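You operate a simulated robot arm through the tools that you are given. There is no shell and no other tool. Be economical: measure what you need, move in short steps, check, and stop when the job is done.

You are at the controls of a simulated two-armed robot. One attempt, no reset.

Task
Carry the orange mallet with both arms and set it on the low shelf of the red legged cart.

The check looks at the end state, three seconds after you hand in, the way a careful person would. Anything else that was tipped, shoved, dropped, spilled or broken makes it a failure.

Robot
Two 6-joint arms with two-finger parallel grippers on one trunk, on a base that drives. Base frame: it is fixed to the floor where the robot stands at the start and does not move with it; the origin is under the middle of the robot, x ahead of it, y to its left, z up. Readings come in mm, rad, newtons and seconds.
The left shoulder is at the start at [80, 216, 1580], the right one opposite. With the tool pointing down near the work surface each hand reaches from about 100 to 680 mm from the robot's upright axis, wherever it stands, measured 20 degrees to its own side. Places, roughly: low shelf of the red legged cart [-3000, -900, 300]. Payload 3.43 kg a hand.
Tool frame (each hand has its own): the origin (TCP) lies between the finger pads and is the grasp point; the fingertips stand 30 mm ahead of it; z points along the fingers, y is the line along which they close. The gripper opens to 94 mm. The fingers are 28 mm wide and 10 mm thick; the gripper's body (50 by 96 mm) begins 55 mm behind the TCP.
Orientation is told as [roll, pitch, yaw] about the base's x, y, z axes, in that order, counted from this pose: with the fingers straight down and closing along the base's y, the tool's x points along the base's -x, its y along +y and its z along -z.

Tools
- The arms move only by the tool apply_moves. It takes "left_targets", "right_targets" or both (then of equal length, played together; a hand with none holds still); each is one flat list of numbers, 7 for each row, row after row: the turn, a rotation vector about the tool's x, y, z in degrees, then the shift along the tool's x, y, z in mm, then the gripper command, from -1 (shut) to 1 (fully open), values between in proportion. In form: [rx, ry, rz, x, y, z, gripper, rx, ry, rz, x, y, z, gripper, ...]. A call has 1 to 20 rows; each row is the pose to reach, as a shift and turn from the pose commanded when the call began, along the tool's axes at that moment. Each row takes 0.2 s and may step no farther than 50 mm and 0.15 rad from the row before; otherwise, or with a gripper value out of range, the whole call is refused. Where a pose cannot be reached the arm comes as near as it can. A force on the tool above 40 N (or 10 N above the force at the start of the call, whichever is more), or a blocked arm, ends the call early, and 0.2 s more pass. Each finger travels about 72 mm/s and halts on what it meets, pressing with about 35 N; the grip force reading is that of the motor and also rises with nothing between the fingers. The clock runs only during rows and for 0.2 s after the last one: add rows that repeat a pose to give the fingers time. It gives the time, the measured TCP pose, the force on the tool (base axes), the opening and the grip force at its end, in the units of the frame above (readings bear some noise), with the torque about the TCP (base axes, N m) and any sound that the robot's microphone picked up.
- Cameras (640 x 400 px; columns grow to the right, rows downward): "scene" is now at [95, 1.5, 1720.3]; the picture's right is [0.01, -1.00, 0.00], its down [-0.90, -0.01, -0.44] and it looks along [0.44, 0.00, -0.90] (base axes); focal length 261 px, centre (320, 200). "left" rides on the left gripper at [76, -14, -103] in its tool frame; the picture's right is [0.18, 0.98, 0.00], its down [-0.75, 0.14, -0.64] and it looks along [-0.63, 0.12, 0.77] (tool axes); focal length 243 px, centre (320, 200). "right" rides on the right gripper at [76, 14, -103] in its tool frame; the picture's right is [-0.18, 0.98, 0.00], its down [-0.75, -0.14, -0.64] and it looks along [-0.63, -0.12, 0.77] (tool axes); focal length 243 px, centre (320, 200). There is no depth. A picture from a camera that has moved, and an enlarged one, comes with that camera's place and axes in the base frame and with its lens.
- get_image(camera): a new picture of that camera. It takes no simulated time.
- move_column(by): slides the trunk up (or, below 0, down) by that many mm; the arms and the scene camera ride with it, the base frame stays. It gives what a move gives, with no picture.
- roll_base(legs): drives the robot by 1 to 6 legs, each [ahead, left, turn to the left] in mm, mm and rad, along the robot's own axes; the way and the turn of a leg run together, so that a leg with both is an arc; at most 1500 mm and 3.142 rad a leg. The arms and the cameras ride along, it lands a little off, and it stops where it bumps. It gives what a move gives.
- head_to(pan, tilt): turns the head with the scene camera to pan (to the left, within 1.501 rad either way) and tilt (down, from -0.506 to 1.204), counted from straight ahead of the robot. It gives what a move gives.
- close_up(camera, box): a new picture of the part [left, top, right, bottom] of that camera's present view, enlarged. It takes no simulated time.
- hand_in(): hands the job in; it is judged then, once.

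Work in short steps. Places have to be worked out from the pictures, the camera data and where the tool is seen: move nearer, look again, correct. Check each grasp and each placing, and mend what went wrong. You have 120 turns and 108 pictures in all, those below and enlarged ones among them. Open the grippers and draw the arms clear of the work before you hand the job in, unless the task says otherwise; then end with one line.

The tools are called as name(argument=value, ...) on one line, values as JSON. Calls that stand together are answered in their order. apply_moves: Moves the arms, as the interface text tells. Its arguments: {"type":"object","properties":{"left_targets":{"type":"array"},"right_targets":{"type":"array"}},"required":[]} The other tools are called the same way: move_column (by) slides the trunk up or down; roll_base (legs) drives the base; head_to (pan, tilt) turns the head that bears the scene camera; get_image (camera) takes a picture; close_up (camera, box) takes an enlarged picture of a part of a camera's view; hand_in () hands the job in.

At the start:

```text
t: 0.0
left_tool_pos: [522.7, 253.5, 1031.0]
left_ee_rot: [-0.001, -0.001, -0.001]
left_ft_force: [0.3, 0.5, 0.1]
left_ft_torque: [-0.01, 0.0, -0.01]
left_width: 94.2
left_grip_force: 0.2
right_tool_pos: [591.0, -294.8, 1072.6]
right_ee_rot: [-0.001, 0.0, -0.001]
right_ft_force: [0.5, 0.2, 0.3]
right_ft_torque: [0.03, -0.03, 0.0]
right_width: 93.9
right_grip_force: 0.0
trunk travel left (down, up): [-810.0, 30.0]
robot x, y, heading: [2.9, -0.8, 0.002]
head pan, tilt: [0.007, 1.112]
```

scene: 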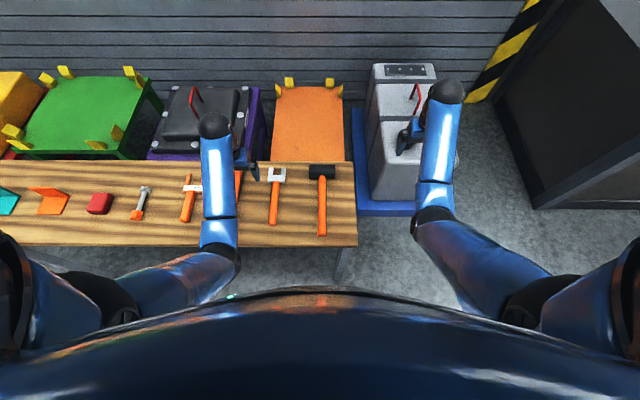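
right: 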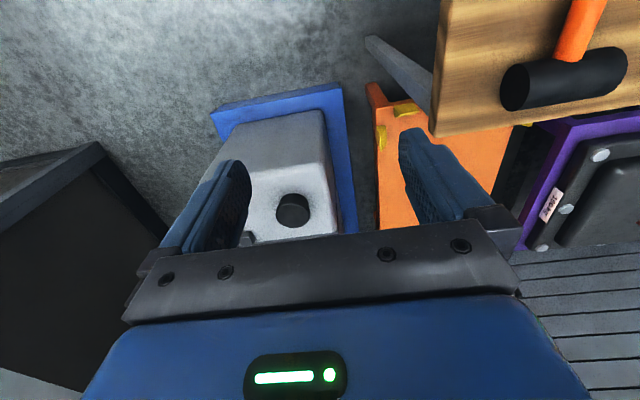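
left: 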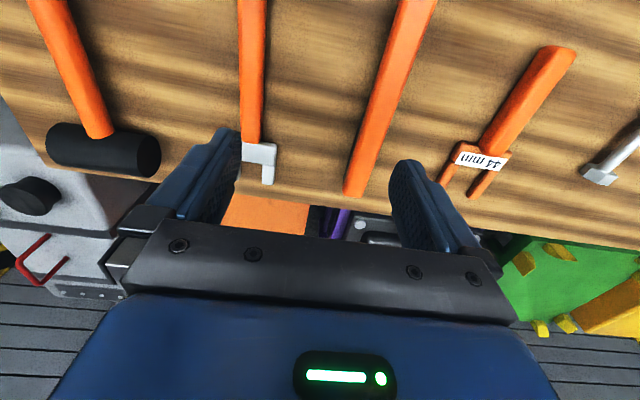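

The mallet with a black head seems to be near the table's right end; I look closer at it and at the table.

close_up(camera="scene", box=[160, 140, 380, 278])

get_image(camera="left")

```text
2.90 times, centred on (270, 209) of scene
camera zoom: at [95.0, 1.5, 1720.3], right [0.01, -1.0, 0.0], down [-0.9, -0.01, -0.44], along [0.44, 0.0, -0.9], focal length 756 px, centre (465, 174)
```

zoom: 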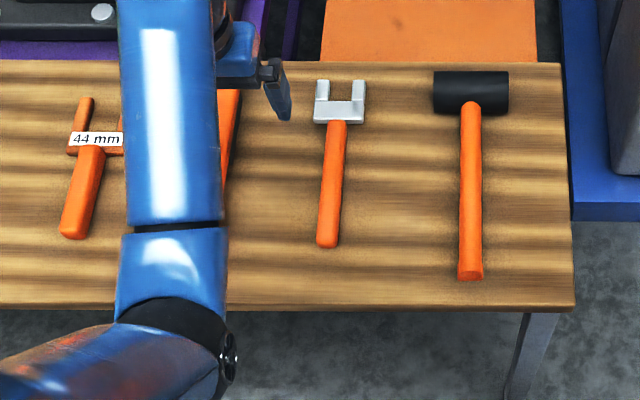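

```text
103 pictures are left
camera left: at [445.5, 238.0, 1133.7], right [-0.18, 0.98, 0.0], down [0.75, 0.14, 0.64], along [0.63, 0.12, -0.77], focal length 243 px, centre (320, 200)
```

left: 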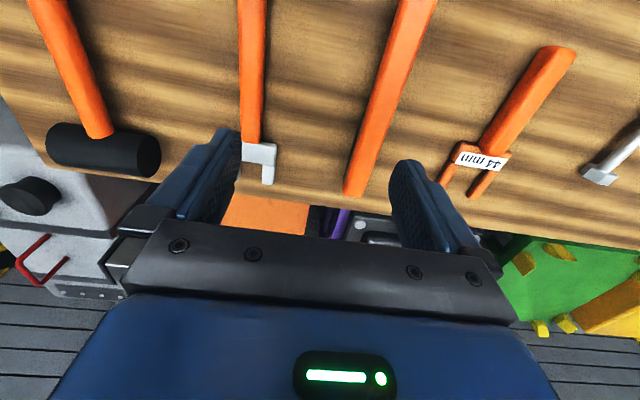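

Mallet: head about (641,-3,855), handle reaching back to about x=390 along x. Before choosing the grasp I want to know the cart; I look to both sides.

head_to(pan=-1.5, tilt=0.45)

get_image(camera="scene")

head_to(pan=1.5, tilt=0.45)

get_image(camera="scene")

```text
t: 1.6
left_tool_pos: [522.2, 253.0, 1030.8]
left_ee_rot: [-0.001, 0.0, -0.001]
left_ft_force: [0.2, 0.4, -0.1]
left_ft_torque: [-0.02, 0.01, 0.02]
left_width: 94.0
left_grip_force: 0.0
right_tool_pos: [591.2, -293.7, 1071.8]
right_ee_rot: [-0.001, 0.0, 0.001]
right_ft_force: [0.4, 0.0, 0.6]
right_ft_torque: [0.0, 0.0, -0.02]
right_width: 93.9
right_grip_force: 0.1
trunk travel left (down, up): [-810.0, 30.0]
robot x, y, heading: [-0.6, 0.3, 0.001]
head pan, tilt: [-1.499, 0.45]
```

```text
102 pictures are left
camera scene: at [39.5, -90.6, 1773.1], right [-1.0, -0.07, 0.0], down [-0.03, 0.43, -0.9], along [0.06, -0.9, -0.44], focal length 261 px, centre (320, 200)
```

scene: 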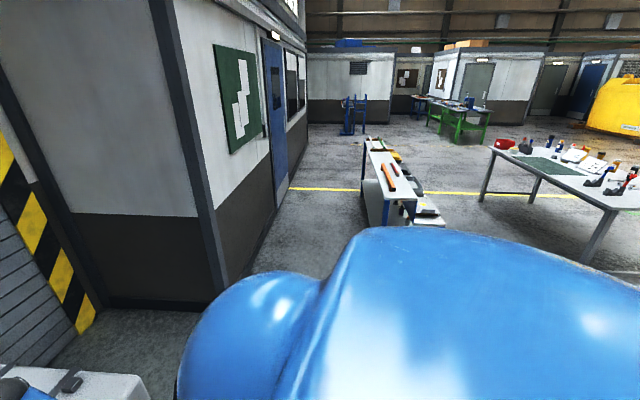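

```text
t: 4.2
left_tool_pos: [522.4, 252.7, 1031.1]
left_ee_rot: [0.0, 0.001, 0.002]
left_ft_force: [0.1, 0.6, 1.0]
left_ft_torque: [-0.02, -0.03, -0.03]
left_width: 94.1
left_grip_force: 0.0
right_tool_pos: [592.8, -293.5, 1072.8]
right_ee_rot: [0.001, 0.0, 0.0]
right_ft_force: [0.0, -1.0, 0.1]
right_ft_torque: [-0.01, 0.02, 0.0]
right_width: 94.1
right_grip_force: 0.1
trunk travel left (down, up): [-810.0, 30.0]
robot x, y, heading: [-1.2, 1.2, -0.001]
head pan, tilt: [1.499, 0.45]
```

```text
101 pictures are left
camera scene: at [39.5, 92.8, 1773.2], right [1.0, -0.07, 0.0], down [-0.03, -0.43, -0.9], along [0.06, 0.9, -0.44], focal length 261 px, centre (320, 200)
```

scene: 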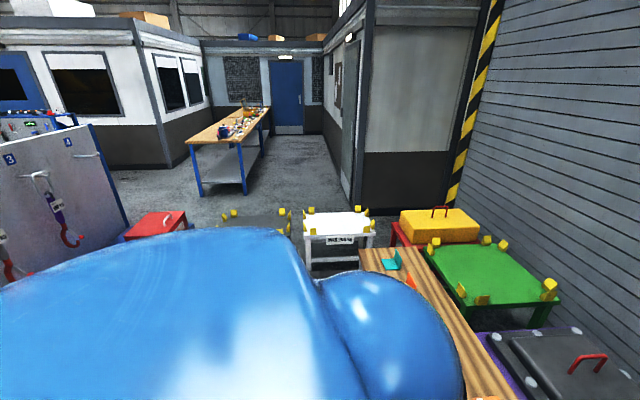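

The area beside is free. I back off 400 mm and turn left so that the head can see behind.

roll_base(legs=[[-400, 0, 0], [0, 0, 1.4]])

head_to(pan=1.45, tilt=0.3)

get_image(camera="scene")

```text
t: 10.1
left_tool_pos: [-552.2, 562.6, 1030.3]
left_ee_rot: [-0.001, 0.001, 1.382]
left_ft_force: [-0.6, 0.0, -0.1]
left_ft_torque: [0.01, -0.04, -0.02]
left_width: 94.0
left_grip_force: 0.1
right_tool_pos: [-3.4, 528.0, 1073.9]
right_ee_rot: [0.0, -0.001, 1.383]
right_ft_force: [-0.1, -0.4, -0.3]
right_ft_torque: [-0.04, 0.0, -0.01]
right_width: 94.0
right_grip_force: 0.1
trunk travel left (down, up): [-810.0, 30.0]
robot x, y, heading: [-400.2, -2.0, 1.382]
head pan, tilt: [1.499, 0.45]
```

```text
t: 10.8
left_tool_pos: [-554.1, 561.2, 1032.0]
left_ee_rot: [0.001, 0.0, 1.382]
left_ft_force: [0.7, 1.1, 0.1]
left_ft_torque: [0.01, 0.0, 0.0]
left_width: 94.2
left_grip_force: 0.0
right_tool_pos: [-3.3, 527.8, 1072.0]
right_ee_rot: [0.001, 0.0, 1.383]
right_ft_force: [-0.3, 0.4, -0.7]
right_ft_torque: [0.01, -0.01, -0.01]
right_width: 93.8
right_grip_force: 0.2
trunk travel left (down, up): [-810.0, 30.0]
robot x, y, heading: [-403.0, -0.8, 1.386]
head pan, tilt: [1.45, 0.3]
```

```text
100 pictures are left
camera scene: at [-483.8, 60.9, 1787.1], right [0.3, 0.95, 0.0], down [0.28, -0.09, -0.96], along [-0.91, 0.29, -0.3], focal length 261 px, centre (320, 200)
```

scene: 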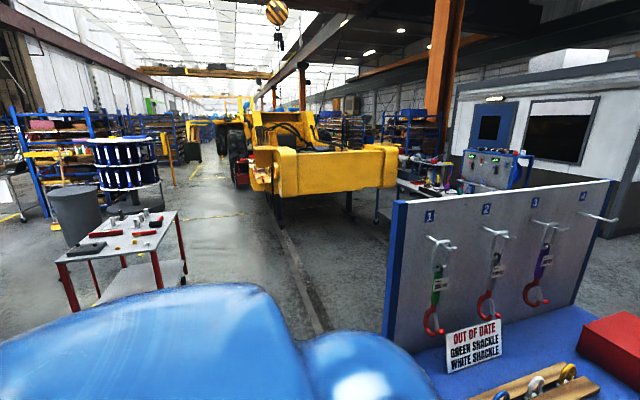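

The red-legged cart is the grey-topped one at left, top about z 850, low shelf open below it. I zoom in on it and look at the arms' shape.

close_up(camera="scene", box=[0, 140, 240, 330])

head_to(pan=0.8, tilt=0.9)

get_image(camera="scene")

```text
2.11 times, centred on (120, 235) of scene
camera zoom: at [-483.8, 60.9, 1787.1], right [0.3, 0.95, 0.0], down [0.28, -0.09, -0.96], along [-0.91, 0.29, -0.3], focal length 549 px, centre (741, 126)
```

zoom: 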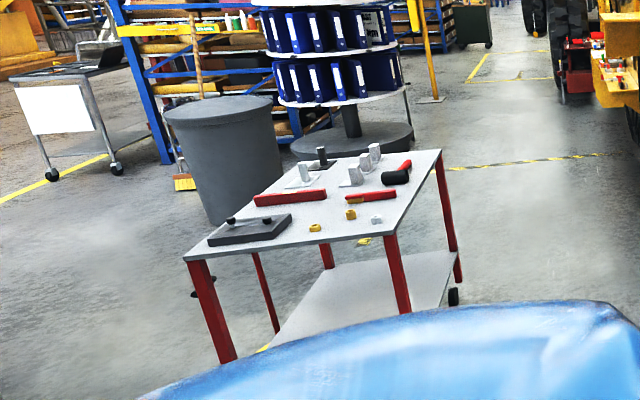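

```text
t: 11.9
left_tool_pos: [-553.5, 561.8, 1029.7]
left_ee_rot: [0.0, 0.0, 1.381]
left_ft_force: [0.0, -0.3, 0.2]
left_ft_torque: [-0.03, -0.05, 0.0]
left_width: 93.9
left_grip_force: 0.1
right_tool_pos: [-2.8, 527.6, 1073.8]
right_ee_rot: [0.0, -0.001, 1.382]
right_ft_force: [-0.2, 0.1, 0.0]
right_ft_torque: [0.01, -0.02, 0.0]
right_width: 93.8
right_grip_force: 0.0
trunk travel left (down, up): [-810.0, 30.0]
robot x, y, heading: [-403.8, -0.2, 1.38]
head pan, tilt: [0.799, 0.901]
```

```text
98 pictures are left
camera scene: at [-438.4, 94.6, 1734.9], right [0.82, 0.57, 0.0], down [0.45, -0.64, -0.62], along [-0.36, 0.51, -0.78], focal length 261 px, centre (320, 200)
```

scene: 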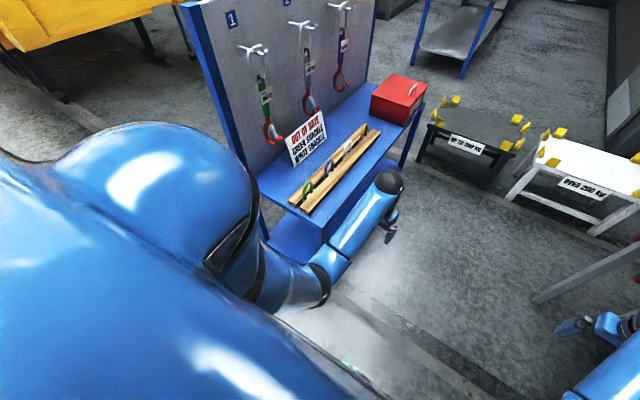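

The shelf is open with about 500 mm clearance, and the arms hang elbow-down, so tool-down placing from the cart's long side is feasible. I go back to the mallet and look down at it.

roll_base(legs=[[0, 0, -1.38], [400, 0, 0]])

head_to(pan=0, tilt=1.15)

get_image(camera="scene")

get_image(camera="left")

```text
t: 17.8
left_tool_pos: [516.8, 256.8, 1032.5]
left_ee_rot: [0.001, -0.001, 0.002]
left_ft_force: [0.2, -0.5, -0.4]
left_ft_torque: [0.01, -0.05, 0.0]
left_width: 94.0
left_grip_force: 0.0
right_tool_pos: [586.1, -290.5, 1073.8]
right_ee_rot: [0.0, -0.001, 0.001]
right_ft_force: [-0.5, 0.4, 0.1]
right_ft_torque: [0.01, -0.02, 0.0]
right_width: 93.8
right_grip_force: 0.1
trunk travel left (down, up): [-810.0, 30.0]
robot x, y, heading: [-3.4, -0.3, 0.002]
head pan, tilt: [0.799, 0.901]
```

```text
t: 18.9
left_tool_pos: [518.9, 256.3, 1030.9]
left_ee_rot: [0.0, 0.0, 0.003]
left_ft_force: [-0.2, 1.2, -0.1]
left_ft_torque: [0.0, -0.02, 0.01]
left_width: 93.9
left_grip_force: 0.1
right_tool_pos: [589.9, -290.4, 1072.8]
right_ee_rot: [0.001, -0.001, 0.0]
right_ft_force: [-0.1, 0.5, -0.2]
right_ft_torque: [-0.01, 0.01, -0.01]
right_width: 93.7
right_grip_force: 0.0
trunk travel left (down, up): [-810.0, 30.0]
robot x, y, heading: [-2.0, 1.6, -0.0]
head pan, tilt: [0.0, 1.15]
```

```text
97 pictures are left
camera scene: at [89.4, 3.9, 1717.9], right [0.0, -1.0, 0.0], down [-0.91, 0.0, -0.41], along [0.41, 0.0, -0.91], focal length 261 px, centre (320, 200)
```

scene: 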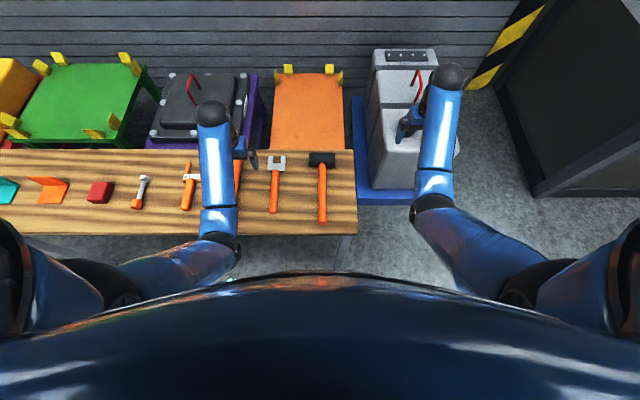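

```text
96 pictures are left
camera left: at [442.1, 241.3, 1133.6], right [-0.19, 0.98, 0.0], down [0.75, 0.14, 0.64], along [0.63, 0.12, -0.77], focal length 243 px, centre (320, 200)
```

left: 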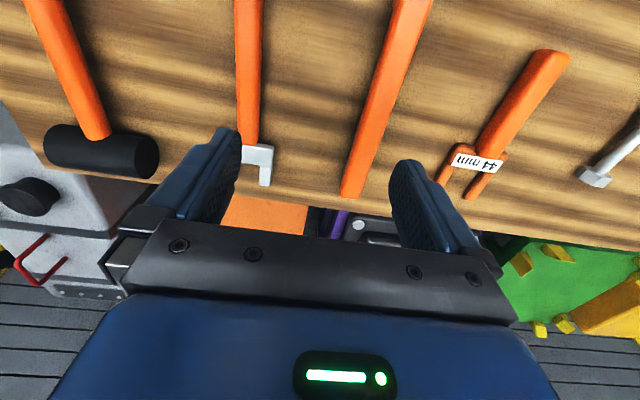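

Mallet as estimated. I bring the left hand above the handle close to the head (588,-3,960) and the right hand above its rear (430,-3,960).

apply_moves(left_targets=[0, 0, 0, -8.6, -32.4, 8.9, 1, 0, 0, 0, -17.2, -64.8, 17.8, 1, 0, 0, 0, -25.9, -97.1, 26.6, 1, 0, 0, 0, -34.5, -129.5, 35.5, 1, 0, 0, 0, -43.1, -161.9, 44.4, 1, 0, 0, 0, -51.8, -194.3, 53.2, 1, 0, 0, 0, -60.4, -226.6, 62.1, 1, 0, 0, 0, -69, -259, 71, 1], right_targets=[0, 0, 0, 20, 35.9, 14.1, 1, 0, 0, 0, 40, 71.8, 28.2, 1, 0, 0, 0, 60, 107.6, 42.4, 1, 0, 0, 0, 80, 143.5, 56.5, 1, 0, 0, 0, 100, 179.4, 70.6, 1, 0, 0, 0, 120, 215.2, 84.8, 1, 0, 0, 0, 140, 251.1, 98.9, 1, 0, 0, 0, 160, 287, 113, 1])

get_image(camera="scene")

get_image(camera="left")

get_image(camera="right")

```text
t: 20.7
left_tool_pos: [587.4, 6.2, 954.8]
left_ee_rot: [0.005, 0.007, 0.017]
left_ft_force: [-0.2, 0.3, -0.2]
left_ft_torque: [-0.01, 0.04, 0.03]
left_width: 93.8
left_grip_force: 0.1
right_tool_pos: [431.5, -10.2, 959.1]
right_ee_rot: [-0.001, -0.002, -0.018]
right_ft_force: [0.4, 0.2, 0.4]
right_ft_torque: [0.02, -0.01, 0.01]
right_width: 93.8
right_grip_force: 0.1
trunk travel left (down, up): [-810.0, 30.0]
robot x, y, heading: [-7.8, 4.7, 0.004]
head pan, tilt: [0.0, 1.15]
```

```text
95 pictures are left
camera scene: at [89.6, 3.4, 1717.8], right [0.0, -1.0, 0.0], down [-0.91, 0.0, -0.41], along [0.41, 0.0, -0.91], focal length 261 px, centre (320, 200)
```

scene: 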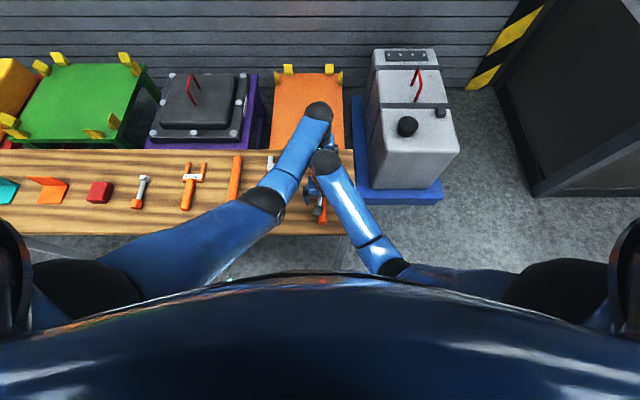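

```text
94 pictures are left
camera left: at [511.8, -9.9, 1058.1], right [-0.2, 0.98, 0.01], down [0.76, 0.15, 0.64], along [0.62, 0.13, -0.77], focal length 243 px, centre (320, 200)
```

left: 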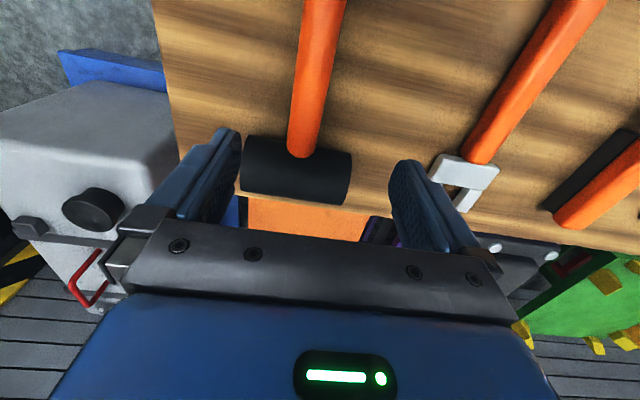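

```text
93 pictures are left
camera right: at [355.9, 5.1, 1061.0], right [0.2, 0.98, 0.0], down [0.75, -0.15, 0.64], along [0.63, -0.13, -0.77], focal length 243 px, centre (320, 200)
```

right: 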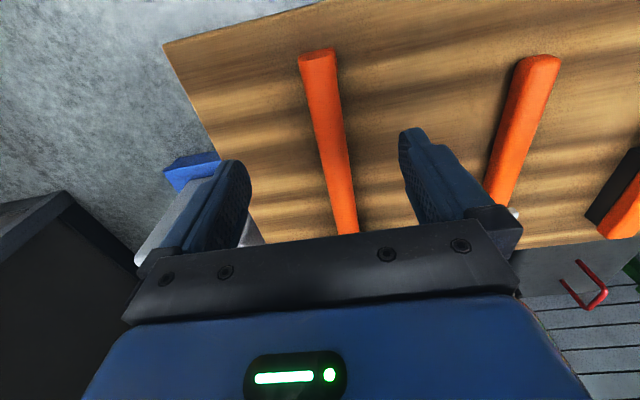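

Both hands straddle the handle. I lower both 60 mm and read where they settle.

apply_moves(left_targets=[0, 0, 0, 0, 0, 20, 1, 0, 0, 0, 0, 0, 40, 1, 0, 0, 0, 0, 0, 60, 1, 0, 0, 0, 0, 0, 60, 1, 0, 0, 0, 0, 0, 60, 1], right_targets=[0, 0, 0, 0, 0, 20, 1, 0, 0, 0, 0, 0, 40, 1, 0, 0, 0, 0, 0, 60, 1, 0, 0, 0, 0, 0, 60, 1, 0, 0, 0, 0, 0, 60, 1])

get_image(camera="left")

get_image(camera="right")

```text
t: 21.9
left_tool_pos: [589.3, -3.1, 900.0]
left_ee_rot: [-0.003, -0.001, 0.001]
left_ft_force: [0.2, -0.1, 0.2]
left_ft_torque: [-0.01, 0.02, -0.02]
left_width: 93.9
left_grip_force: 0.1
right_tool_pos: [428.5, -3.6, 898.9]
right_ee_rot: [-0.001, 0.002, 0.001]
right_ft_force: [0.4, -0.2, 0.7]
right_ft_torque: [0.0, 0.03, 0.01]
right_width: 94.0
right_grip_force: 0.2
trunk travel left (down, up): [-810.0, 30.0]
robot x, y, heading: [0.9, 1.7, 0.002]
head pan, tilt: [0.0, 1.15]
```

```text
92 pictures are left
camera left: at [512.0, -18.0, 1003.6], right [-0.18, 0.98, 0.0], down [0.75, 0.14, 0.64], along [0.63, 0.12, -0.77], focal length 243 px, centre (320, 200)
```

left: 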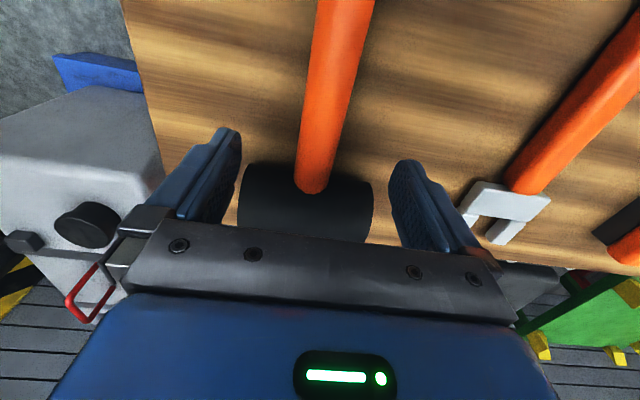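

```text
91 pictures are left
camera right: at [352.3, 9.5, 1001.8], right [0.18, 0.98, 0.0], down [0.75, -0.14, 0.64], along [0.63, -0.12, -0.77], focal length 243 px, centre (320, 200)
```

right: 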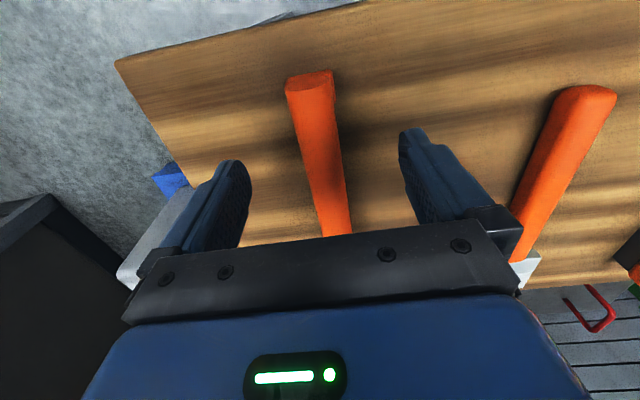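

Both hands are centred over the handle, table top near z 821–830. I lower 36 mm more and close both.

apply_moves(left_targets=[0, 0, 0, 0, 0, 12, 1, 0, 0, 0, 0, 0, 24, 1, 0, 0, 0, 0, 0, 36, 1, 0, 0, 0, 0, 0, 36, 1], right_targets=[0, 0, 0, 0, 0, 12, 1, 0, 0, 0, 0, 0, 24, 1, 0, 0, 0, 0, 0, 36, 1, 0, 0, 0, 0, 0, 36, 1])

get_image(camera="left")

get_image(camera="right")

```text
t: 22.9
left_tool_pos: [581.4, 1.3, 868.9]
left_ee_rot: [0.001, 0.0, 0.003]
left_ft_force: [-0.6, -0.6, -0.4]
left_ft_torque: [0.01, -0.01, 0.0]
left_width: 94.1
left_grip_force: 0.1
left hand out of reach, approached as far as the arm can: row 3, 4
right_tool_pos: [428.7, -3.7, 863.9]
right_ee_rot: [0.0, 0.001, 0.0]
right_ft_force: [0.2, 0.1, -0.4]
right_ft_torque: [0.01, 0.0, -0.05]
right_width: 94.1
right_grip_force: 0.1
trunk travel left (down, up): [-810.0, 30.0]
robot x, y, heading: [-3.7, 3.1, 0.004]
head pan, tilt: [0.0, 1.15]
```

```text
90 pictures are left
camera left: at [504.7, -13.7, 972.3], right [-0.19, 0.98, 0.0], down [0.75, 0.14, 0.64], along [0.63, 0.12, -0.77], focal length 243 px, centre (320, 200)
```

left: 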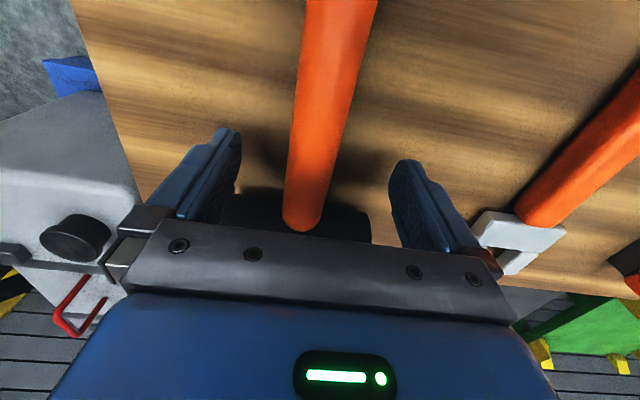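

```text
89 pictures are left
camera right: at [352.1, 9.8, 966.2], right [0.18, 0.98, 0.0], down [0.75, -0.14, 0.64], along [0.63, -0.12, -0.77], focal length 243 px, centre (320, 200)
```

right: 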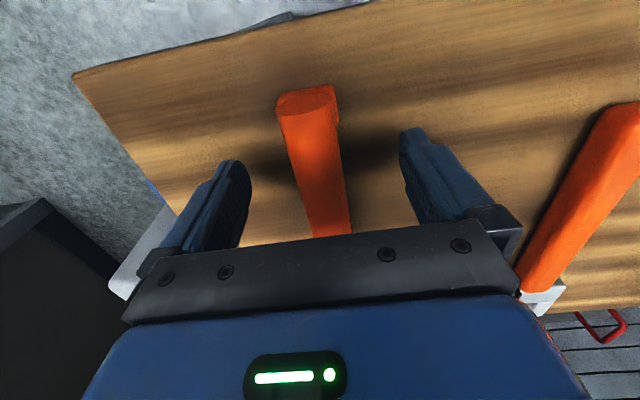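

The left arm is at the limit of its reach. I raise both hands 80 mm and then lower the trunk 80 mm instead.

apply_moves(left_targets=[0, 0, 0, 0, 0, -20, 1, 0, 0, 0, 0, 0, -40, 1, 0, 0, 0, 0, 0, -60, 1, 0, 0, 0, 0, 0, -80, 1, 0, 0, 0, 0, 0, -80, 1], right_targets=[0, 0, 0, 0, 0, -20, 1, 0, 0, 0, 0, 0, -40, 1, 0, 0, 0, 0, 0, -60, 1, 0, 0, 0, 0, 0, -80, 1, 0, 0, 0, 0, 0, -80, 1])

move_column(by=-65)

```text
t: 24.1
left_tool_pos: [585.4, 2.8, 952.7]
left_ee_rot: [-0.004, -0.005, 0.009]
left_ft_force: [0.3, -0.2, 0.0]
left_ft_torque: [0.02, 0.0, 0.0]
left_width: 94.2
left_grip_force: 0.2
right_tool_pos: [422.1, -10.4, 933.8]
right_ee_rot: [-0.013, 0.022, -0.003]
right_ft_force: [-0.5, -0.4, -0.4]
right_ft_torque: [0.02, 0.03, 0.0]
right_width: 94.1
right_grip_force: 0.0
trunk travel left (down, up): [-810.0, 30.0]
robot x, y, heading: [-1.5, 1.4, 0.004]
head pan, tilt: [0.0, 1.15]
```

```text
t: 25.1
left_tool_pos: [586.6, 4.7, 888.2]
left_ee_rot: [-0.003, -0.007, 0.009]
left_ft_force: [-0.3, 0.5, -0.1]
left_ft_torque: [0.01, -0.03, -0.02]
left_width: 94.0
left_grip_force: 0.0
right_tool_pos: [422.4, -9.3, 868.8]
right_ee_rot: [-0.013, 0.019, -0.002]
right_ft_force: [0.1, -0.5, 0.6]
right_ft_torque: [0.01, 0.04, 0.0]
right_width: 94.2
right_grip_force: 0.2
trunk travel left (down, up): [-745.0, 95.0]
robot x, y, heading: [-2.7, 3.1, 0.004]
head pan, tilt: [0.0, 1.15]
```

The forearms crowd each other in this stance (the hands are pushed off their targets). I lift with the trunk and part the hands, then I will approach obliquely from the table's right end so that the mallet lies across the robot.

move_column(by=95)

apply_moves(left_targets=[0, 0, 0, 0, 40, 0, 1, 0, 0, 0, 10, 80, 0, 1, 0, 0, 0, 30, 120, -5, 1, 0, 0, 0, 50, 160, -10, 1, 0, 0, 0, 70, 200, -15, 1, 0, 0, 0, 90, 240, -20, 1, 0, 0, 0, 90, 240, -20, 1], right_targets=[0, 0, 0, 0, -40, 0, 1, 0, 0, 0, 0, -80, 0, 1, 0, 0, 0, -10, -120, -5, 1, 0, 0, 0, -20, -160, -10, 1, 0, 0, 0, -40, -200, -15, 1, 0, 0, 0, -60, -240, -20, 1, 0, 0, 0, -60, -240, -20, 1])

get_image(camera="scene")

```text
t: 26.4
left_tool_pos: [585.9, 4.8, 982.0]
left_ee_rot: [-0.002, -0.005, 0.011]
left_ft_force: [-0.3, 0.2, 0.4]
left_ft_torque: [-0.02, -0.01, -0.02]
left_width: 94.2
left_grip_force: 0.0
right_tool_pos: [423.3, -9.0, 964.4]
right_ee_rot: [-0.01, 0.019, -0.002]
right_ft_force: [-0.3, 0.8, 0.7]
right_ft_torque: [0.01, 0.0, -0.01]
right_width: 94.0
right_grip_force: 0.1
trunk travel left (down, up): [-840.0, 0.0]
robot x, y, heading: [-3.1, 1.0, 0.005]
head pan, tilt: [0.0, 1.15]
```

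```text
t: 28.0
left_tool_pos: [491.4, 242.1, 999.2]
left_ee_rot: [0.0, 0.0, 0.002]
left_ft_force: [0.7, -0.3, 0.2]
left_ft_torque: [0.01, -0.02, -0.03]
left_width: 94.1
left_grip_force: 0.1
right_tool_pos: [489.6, -242.6, 993.6]
right_ee_rot: [0.0, -0.001, 0.002]
right_ft_force: [-0.3, 0.2, 0.1]
right_ft_torque: [-0.02, -0.01, 0.02]
right_width: 93.9
right_grip_force: 0.0
trunk travel left (down, up): [-840.0, 0.0]
robot x, y, heading: [-2.4, 3.3, 0.004]
head pan, tilt: [0.0, 1.15]
```

```text
88 pictures are left
camera scene: at [89.2, 3.7, 1747.9], right [0.0, -1.0, 0.0], down [-0.91, 0.0, -0.41], along [0.41, 0.0, -0.91], focal length 261 px, centre (320, 200)
```

scene: 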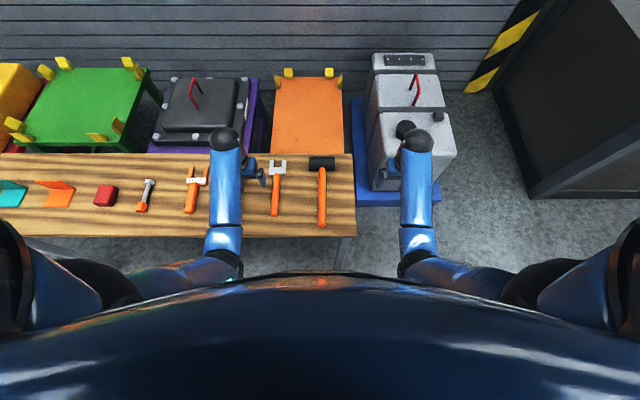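

Hands apart, mallet untouched. I drive around to the oblique stance at about (168,-434), heading 0.9.

roll_base(legs=[[-250, 0, 0], [0, -434, 0], [0, 0, 0.9], [200, -250, 0]])

get_image(camera="scene")

```text
t: 36.1
left_tool_pos: [187.7, 105.9, 998.9]
left_ee_rot: [-0.001, -0.002, 0.895]
left_ft_force: [0.0, -0.7, -0.5]
left_ft_torque: [-0.01, 0.01, -0.01]
left_width: 94.1
left_grip_force: 0.1
right_tool_pos: [565.7, -198.7, 995.0]
right_ee_rot: [-0.002, 0.0, 0.895]
right_ft_force: [-0.4, -0.5, 0.5]
right_ft_torque: [0.02, -0.03, -0.02]
right_width: 93.9
right_grip_force: 0.1
trunk travel left (down, up): [-840.0, 0.0]
robot x, y, heading: [65.9, -431.0, 0.894]
head pan, tilt: [0.0, 1.15]
```

```text
87 pictures are left
camera scene: at [121.2, -358.2, 1748.0], right [0.78, -0.63, 0.0], down [-0.57, -0.71, -0.41], along [0.26, 0.32, -0.91], focal length 261 px, centre (320, 200)
```

scene: 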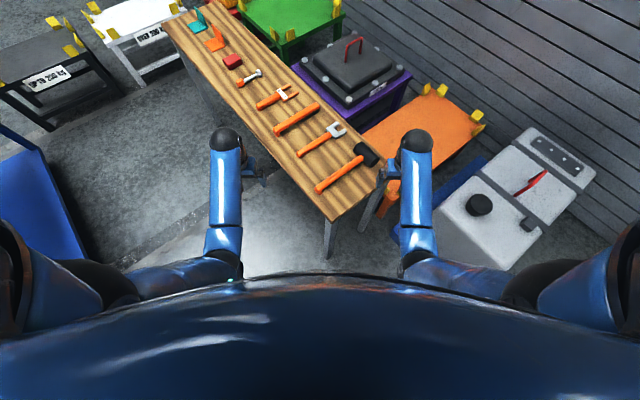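

Good view. I shift the last 100 mm along x.

roll_base(legs=[[63, -80, 0]])

get_image(camera="scene")

```text
t: 37.3
left_tool_pos: [283.2, 104.8, 998.8]
left_ee_rot: [-0.006, -0.004, 0.897]
left_ft_force: [-0.1, 0.1, 1.4]
left_ft_torque: [-0.01, -0.07, 0.01]
left_width: 94.4
left_grip_force: 0.1
right_tool_pos: [660.0, -199.6, 996.8]
right_ee_rot: [-0.005, -0.002, 0.897]
right_ft_force: [-1.2, 0.3, 0.8]
right_ft_torque: [-0.01, -0.08, -0.03]
right_width: 94.1
right_grip_force: 0.1
trunk travel left (down, up): [-840.0, 0.0]
robot x, y, heading: [168.5, -427.5, 0.895]
head pan, tilt: [0.0, 1.15]
```

```text
86 pictures are left
camera scene: at [213.2, -358.9, 1748.3], right [0.78, -0.62, 0.01], down [-0.57, -0.71, -0.41], along [0.26, 0.32, -0.91], focal length 261 px, centre (320, 200)
```

scene: 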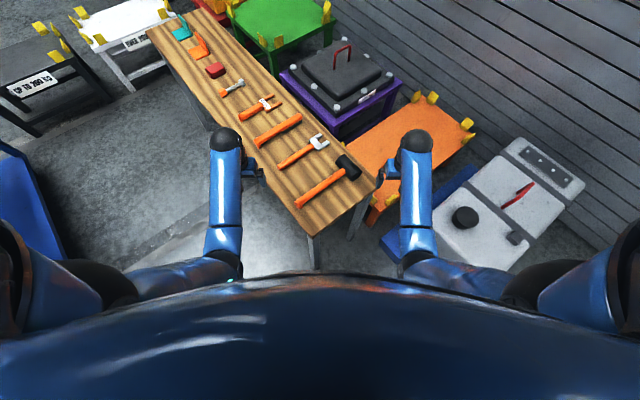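

Stance good. I move the right hand over the front grip (588,-3) and the left over the rear grip (430,-3), turning both to yaw 0.

apply_moves(left_targets=[0, 0, 7.34, -1, -26, 5.6, 1, 0, 0, 14.69, -2, -52.1, 11.1, 1, 0, 0, 22.03, -3.1, -78.2, 16.7, 1, 0, 0, 29.37, -4.1, -104.2, 22.3, 1, 0, 0, 36.71, -5.1, -130.3, 27.9, 1, 0, 0, 44.06, -6.2, -156.3, 33.4, 1, 0, 0, 51.4, -7.2, -182.4, 39, 1, 0, 0, 51.4, -7.2, -182.4, 39, 1, 0, 0, 51.4, -7.2, -182.4, 39, 1], right_targets=[0, 0, 7.34, -15.6, 25.6, 5.1, 1, 0, 0, 14.69, -31.2, 51.2, 10.3, 1, 0, 0, 22.03, -46.8, 76.8, 15.4, 1, 0, 0, 29.37, -62.3, 102.4, 20.6, 1, 0, 0, 36.71, -77.9, 128, 25.7, 1, 0, 0, 44.06, -93.5, 153.6, 30.9, 1, 0, 0, 51.4, -109.1, 179.2, 36, 1, 0, 0, 51.4, -109.1, 179.2, 36, 1, 0, 0, 51.4, -109.1, 179.2, 36, 1])

get_image(camera="scene")

get_image(camera="left")

get_image(camera="right")

```text
t: 39.3
left_tool_pos: [435.2, -5.2, 959.5]
left_ee_rot: [0.0, 0.0, -0.003]
left_ft_force: [-0.2, -0.3, 0.3]
left_ft_torque: [-0.01, -0.02, -0.01]
left_width: 94.1
left_grip_force: 0.1
right_tool_pos: [594.9, -2.4, 958.4]
right_ee_rot: [-0.002, -0.001, -0.001]
right_ft_force: [-0.4, -0.6, 0.3]
right_ft_torque: [0.0, 0.0, 0.01]
right_width: 93.9
right_grip_force: 0.0
trunk travel left (down, up): [-840.0, 0.0]
robot x, y, heading: [164.5, -429.3, 0.897]
head pan, tilt: [0.0, 1.15]
```

```text
85 pictures are left
camera scene: at [223.7, -359.8, 1748.0], right [0.78, -0.62, 0.0], down [-0.57, -0.71, -0.41], along [0.26, 0.32, -0.91], focal length 261 px, centre (320, 200)
```

scene: 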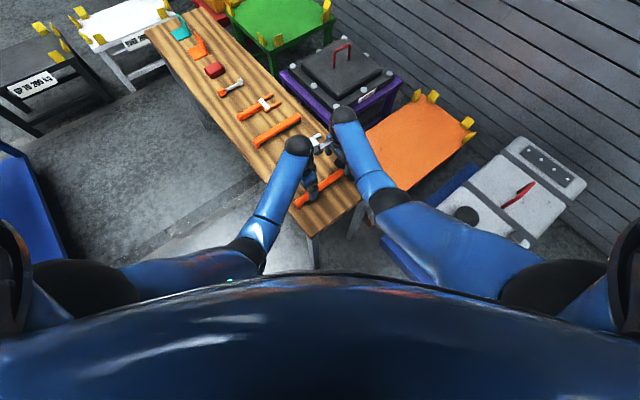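

```text
84 pictures are left
camera left: at [359.2, -19.3, 1062.7], right [-0.18, 0.98, 0.0], down [0.75, 0.14, 0.64], along [0.63, 0.12, -0.77], focal length 243 px, centre (320, 200)
```

left: 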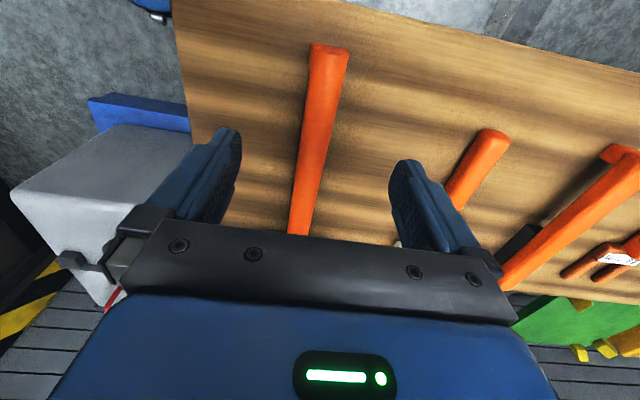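

```text
83 pictures are left
camera right: at [518.6, 10.9, 1060.7], right [0.19, 0.98, 0.0], down [0.75, -0.14, 0.64], along [0.63, -0.12, -0.77], focal length 243 px, centre (320, 200)
```

right: 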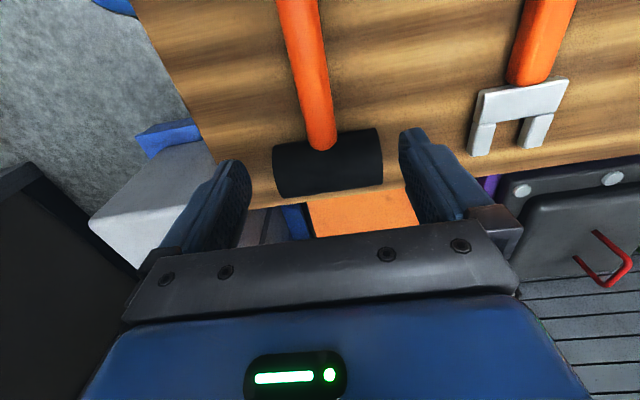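

Alignment good on both. I shift both hands 7 mm back, then lower with the trunk by 90 mm.

apply_moves(left_targets=[0, 0, 0, 7, 0, 0, 1, 0, 0, 0, 7, 0, 0, 1], right_targets=[0, 0, 0, 8, -1, 0, 1, 0, 0, 0, 8, -1, 0, 1])

move_column(by=-90)

get_image(camera="right")

get_image(camera="left")

```text
t: 39.9
left_tool_pos: [428.9, -4.3, 959.4]
left_ee_rot: [-0.001, 0.001, -0.002]
left_ft_force: [0.3, 0.1, 0.1]
left_ft_torque: [-0.03, -0.03, -0.04]
left_width: 93.8
left_grip_force: 0.2
right_tool_pos: [587.5, -3.6, 957.5]
right_ee_rot: [0.0, 0.0, -0.001]
right_ft_force: [0.8, -0.6, 0.1]
right_ft_torque: [-0.02, 0.01, 0.0]
right_width: 93.9
right_grip_force: 0.1
trunk travel left (down, up): [-840.0, 0.0]
robot x, y, heading: [166.4, -431.4, 0.895]
head pan, tilt: [0.0, 1.15]
```

```text
t: 41.1
left_tool_pos: [430.0, -5.1, 869.3]
left_ee_rot: [0.002, -0.001, -0.001]
left_ft_force: [-0.2, 0.4, 0.3]
left_ft_torque: [-0.02, 0.02, 0.01]
left_width: 93.9
left_grip_force: 0.0
right_tool_pos: [586.5, -4.2, 869.2]
right_ee_rot: [0.0, 0.0, -0.001]
right_ft_force: [-0.6, 0.8, 0.3]
right_ft_torque: [0.04, -0.03, -0.02]
right_width: 94.1
right_grip_force: 0.0
trunk travel left (down, up): [-750.0, 90.0]
robot x, y, heading: [168.9, -429.5, 0.895]
head pan, tilt: [0.0, 1.15]
```

```text
82 pictures are left
camera right: at [511.0, 10.1, 970.5], right [0.19, 0.98, 0.0], down [0.75, -0.14, 0.64], along [0.63, -0.12, -0.77], focal length 243 px, centre (320, 200)
```

right: 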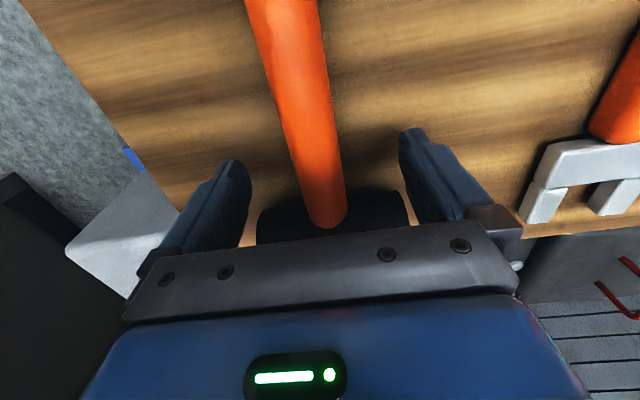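

```text
81 pictures are left
camera left: at [352.8, -18.7, 972.5], right [-0.18, 0.98, 0.0], down [0.75, 0.14, 0.64], along [0.63, 0.12, -0.77], focal length 243 px, centre (320, 200)
```

left: 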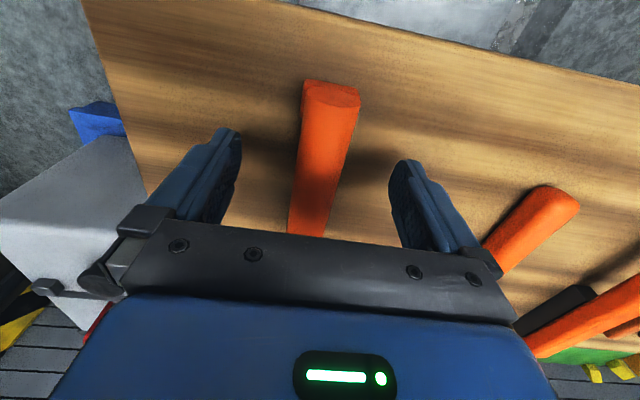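

Both hands straddle the handle at 869. I lower 6 mm more and close both grippers.

move_column(by=-6)

apply_moves(left_targets=[0, 0, 0, 0, 0, 0, 0, 0, 0, 0, 0, 0, 0, -0.5, 0, 0, 0, 0, 0, 0, -1, 0, 0, 0, 0, 0, 0, -1, 0, 0, 0, 0, 0, 0, -1, 0, 0, 0, 0, 0, 0, -1], right_targets=[0, 0, 0, 0, 0, 0, 0, 0, 0, 0, 0, 0, 0, -0.5, 0, 0, 0, 0, 0, 0, -1, 0, 0, 0, 0, 0, 0, -1, 0, 0, 0, 0, 0, 0, -1, 0, 0, 0, 0, 0, 0, -1])

get_image(camera="right")

get_image(camera="left")

```text
t: 41.7
left_tool_pos: [429.3, -3.5, 862.7]
left_ee_rot: [0.002, -0.001, -0.001]
left_ft_force: [-0.4, -0.4, 1.0]
left_ft_torque: [-0.01, -0.03, -0.01]
left_width: 93.8
left_grip_force: 0.1
right_tool_pos: [588.0, -3.2, 861.8]
right_ee_rot: [0.0, 0.001, -0.001]
right_ft_force: [1.0, 0.0, 0.6]
right_ft_torque: [0.0, 0.0, 0.01]
right_width: 94.1
right_grip_force: 0.1
trunk travel left (down, up): [-744.0, 96.0]
robot x, y, heading: [163.0, -426.7, 0.893]
head pan, tilt: [0.0, 1.15]
```

```text
t: 43.1
left_tool_pos: [429.2, -3.8, 863.4]
left_ee_rot: [-0.002, 0.0, 0.0]
left_ft_force: [0.5, 3.3, 0.1]
left_ft_torque: [0.1, 0.09, 0.22]
left_width: 27.5
left_grip_force: 35.1
right_tool_pos: [587.5, -3.8, 862.4]
right_ee_rot: [-0.003, 0.0, -0.003]
right_ft_force: [-0.3, -4.3, 1.6]
right_ft_torque: [-0.06, 0.14, 0.2]
right_width: 27.6
right_grip_force: 34.9
trunk travel left (down, up): [-744.0, 96.0]
robot x, y, heading: [166.6, -432.4, 0.895]
head pan, tilt: [0.0, 1.15]
```

```text
80 pictures are left
camera right: at [511.1, 9.9, 964.2], right [0.19, 0.98, 0.0], down [0.75, -0.14, 0.64], along [0.63, -0.12, -0.77], focal length 243 px, centre (320, 200)
```

right: 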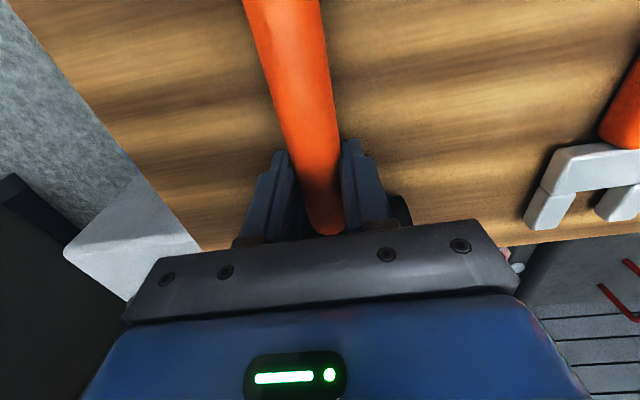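

```text
79 pictures are left
camera left: at [353.0, -18.7, 966.3], right [-0.18, 0.98, 0.0], down [0.75, 0.14, 0.64], along [0.63, 0.12, -0.77], focal length 243 px, centre (320, 200)
```

left: 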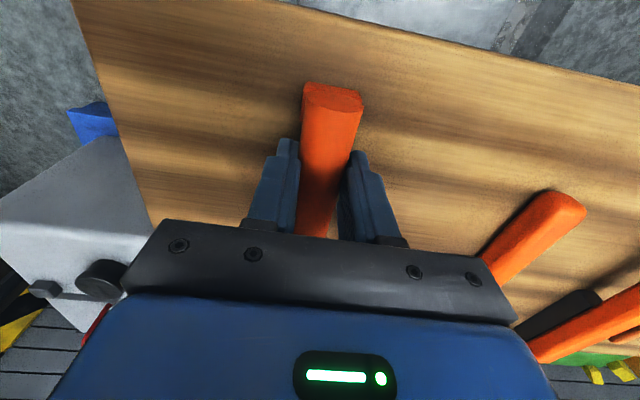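

Both grippers hold the handle (27.5 mm wide). I lift gently with the trunk and read the loads.

move_column(by=30)

get_image(camera="right")

```text
t: 43.8
left_tool_pos: [428.1, -4.2, 894.1]
left_ee_rot: [0.002, 0.001, 0.0]
left_ft_force: [0.3, 3.5, -2.3]
left_ft_torque: [0.08, 0.27, 0.25]
left_width: 27.6
left_grip_force: 35.6
right_tool_pos: [587.6, -3.6, 892.1]
right_ee_rot: [0.0, -0.002, -0.002]
right_ft_force: [0.0, -4.3, -2.1]
right_ft_torque: [-0.01, 0.26, 0.3]
right_width: 27.7
right_grip_force: 35.2
trunk travel left (down, up): [-774.0, 66.0]
robot x, y, heading: [167.3, -431.3, 0.893]
head pan, tilt: [0.0, 1.15]
```

```text
78 pictures are left
camera right: at [511.2, 10.1, 993.9], right [0.18, 0.98, 0.0], down [0.75, -0.14, 0.64], along [0.63, -0.12, -0.77], focal length 243 px, centre (320, 200)
```

right: 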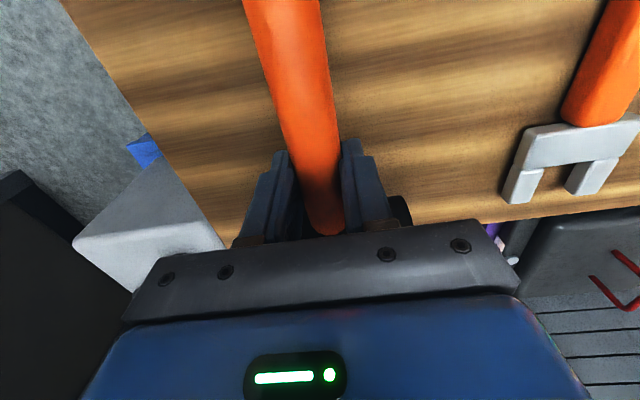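

The mallet is lifted and light. I lift 66 mm more and back away from the table, then turn toward the cart.

move_column(by=60)

roll_base(legs=[[-500, 0, 0], [0, 0, 2.25]])

head_to(pan=0, tilt=0.5)

get_image(camera="scene")

```text
t: 44.8
left_tool_pos: [430.0, -3.4, 952.1]
left_ee_rot: [-0.002, 0.002, -0.001]
left_ft_force: [-0.3, 3.2, -0.6]
left_ft_torque: [0.07, 0.1, 0.22]
left_width: 27.3
left_grip_force: 35.1
right_tool_pos: [587.5, -2.2, 951.0]
right_ee_rot: [-0.001, 0.002, 0.001]
right_ft_force: [1.2, -2.6, -3.9]
right_ft_torque: [-0.03, 0.09, 0.25]
right_width: 27.8
right_grip_force: 35.1
trunk travel left (down, up): [-834.0, 6.0]
robot x, y, heading: [164.0, -429.4, 0.897]
head pan, tilt: [0.0, 1.15]
```

```text
t: 53.1
left_tool_pos: [-647.3, -883.9, 952.0]
left_ee_rot: [0.0, 0.001, 2.248]
left_ft_force: [-1.2, -2.0, -0.9]
left_ft_torque: [-0.13, -0.08, 0.21]
left_width: 27.6
left_grip_force: 35.1
right_tool_pos: [-746.5, -761.0, 952.3]
right_ee_rot: [-0.001, 0.003, 2.246]
right_ft_force: [2.8, 1.6, -4.1]
right_ft_torque: [0.0, -0.13, 0.27]
right_width: 27.2
right_grip_force: 35.0
trunk travel left (down, up): [-834.0, 6.0]
robot x, y, heading: [-148.6, -825.9, -3.138]
head pan, tilt: [0.0, 1.15]
```

```text
t: 54.2
left_tool_pos: [-647.1, -884.5, 953.3]
left_ee_rot: [0.001, 0.0, 2.248]
left_ft_force: [-1.9, -0.4, -3.2]
left_ft_torque: [-0.35, -0.25, 0.08]
left_width: 27.3
left_grip_force: 35.4
right_tool_pos: [-744.2, -761.8, 950.6]
right_ee_rot: [-0.003, 0.003, 2.249]
right_ft_force: [2.1, 0.8, -3.4]
right_ft_torque: [-0.12, -0.11, 0.19]
right_width: 27.6
right_grip_force: 34.3
trunk travel left (down, up): [-834.0, 6.0]
robot x, y, heading: [-149.6, -822.5, -3.141]
head pan, tilt: [0.0, 0.499]
```

```text
77 pictures are left
camera scene: at [-269.0, -821.1, 1792.5], right [0.0, 1.0, 0.0], down [0.48, 0.0, -0.88], along [-0.88, 0.0, -0.48], focal length 261 px, centre (320, 200)
```

scene: 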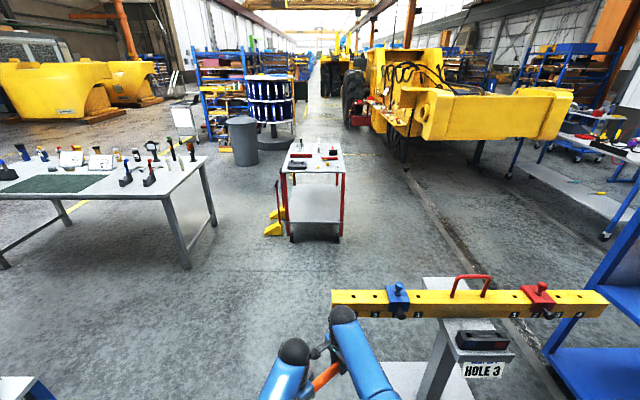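

A stand with a yellow beam is at x≈-1000, y>-770, so I go around it: left to y≈-1260, then ahead past it, and look again.

roll_base(legs=[[0, 440, 0], [1500, 0, 0], [200, 0, 0]])

get_image(camera="scene")

head_to(pan=-1.2, tilt=0.5)

get_image(camera="scene")

```text
t: 65.0
left_tool_pos: [-2334.6, -1315.6, 955.7]
left_ee_rot: [0.002, -0.001, 2.235]
left_ft_force: [-1.0, -1.7, -0.2]
left_ft_torque: [-0.01, 0.04, 0.21]
left_width: 27.4
left_grip_force: 35.1
right_tool_pos: [-2432.0, -1192.4, 953.5]
right_ee_rot: [0.001, -0.001, 2.233]
right_ft_force: [2.7, 1.5, -4.4]
right_ft_torque: [-0.05, -0.11, 0.16]
right_width: 27.6
right_grip_force: 35.2
trunk travel left (down, up): [-834.0, 6.0]
robot x, y, heading: [-1840.2, -1263.0, 3.124]
head pan, tilt: [0.0, 0.499]
```

```text
76 pictures are left
camera scene: at [-1952.8, -1257.4, 1793.2], right [0.01, 1.0, 0.0], down [0.48, -0.01, -0.88], along [-0.88, 0.01, -0.48], focal length 261 px, centre (320, 200)
```

scene: 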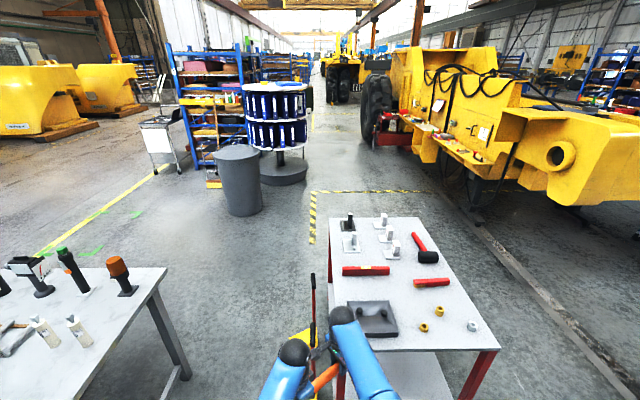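

```text
t: 66.5
left_tool_pos: [-2337.6, -1314.8, 954.1]
left_ee_rot: [0.002, 0.003, 2.234]
left_ft_force: [-2.1, -1.3, -2.4]
left_ft_torque: [-0.3, -0.19, 0.1]
left_width: 27.7
left_grip_force: 34.8
right_tool_pos: [-2434.6, -1192.0, 950.2]
right_ee_rot: [-0.004, 0.001, 2.234]
right_ft_force: [0.7, 1.0, -2.2]
right_ft_torque: [-0.09, -0.11, 0.16]
right_width: 27.5
right_grip_force: 35.2
trunk travel left (down, up): [-834.0, 6.0]
robot x, y, heading: [-1843.1, -1259.9, 3.128]
head pan, tilt: [-1.201, 0.499]
```

```text
75 pictures are left
camera scene: at [-1899.5, -1173.2, 1792.7], right [0.94, 0.35, 0.0], down [0.17, -0.45, -0.88], along [-0.31, 0.82, -0.48], focal length 261 px, centre (320, 200)
```

scene: 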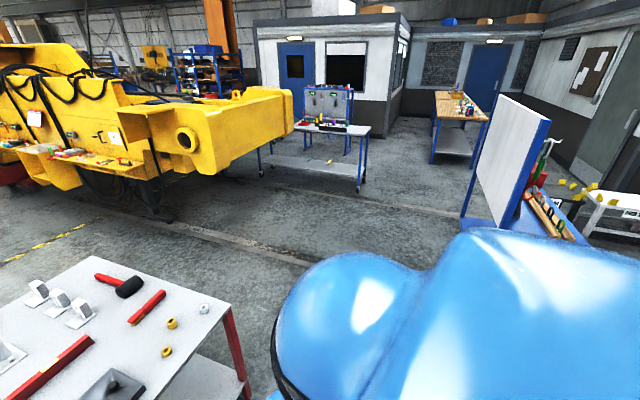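

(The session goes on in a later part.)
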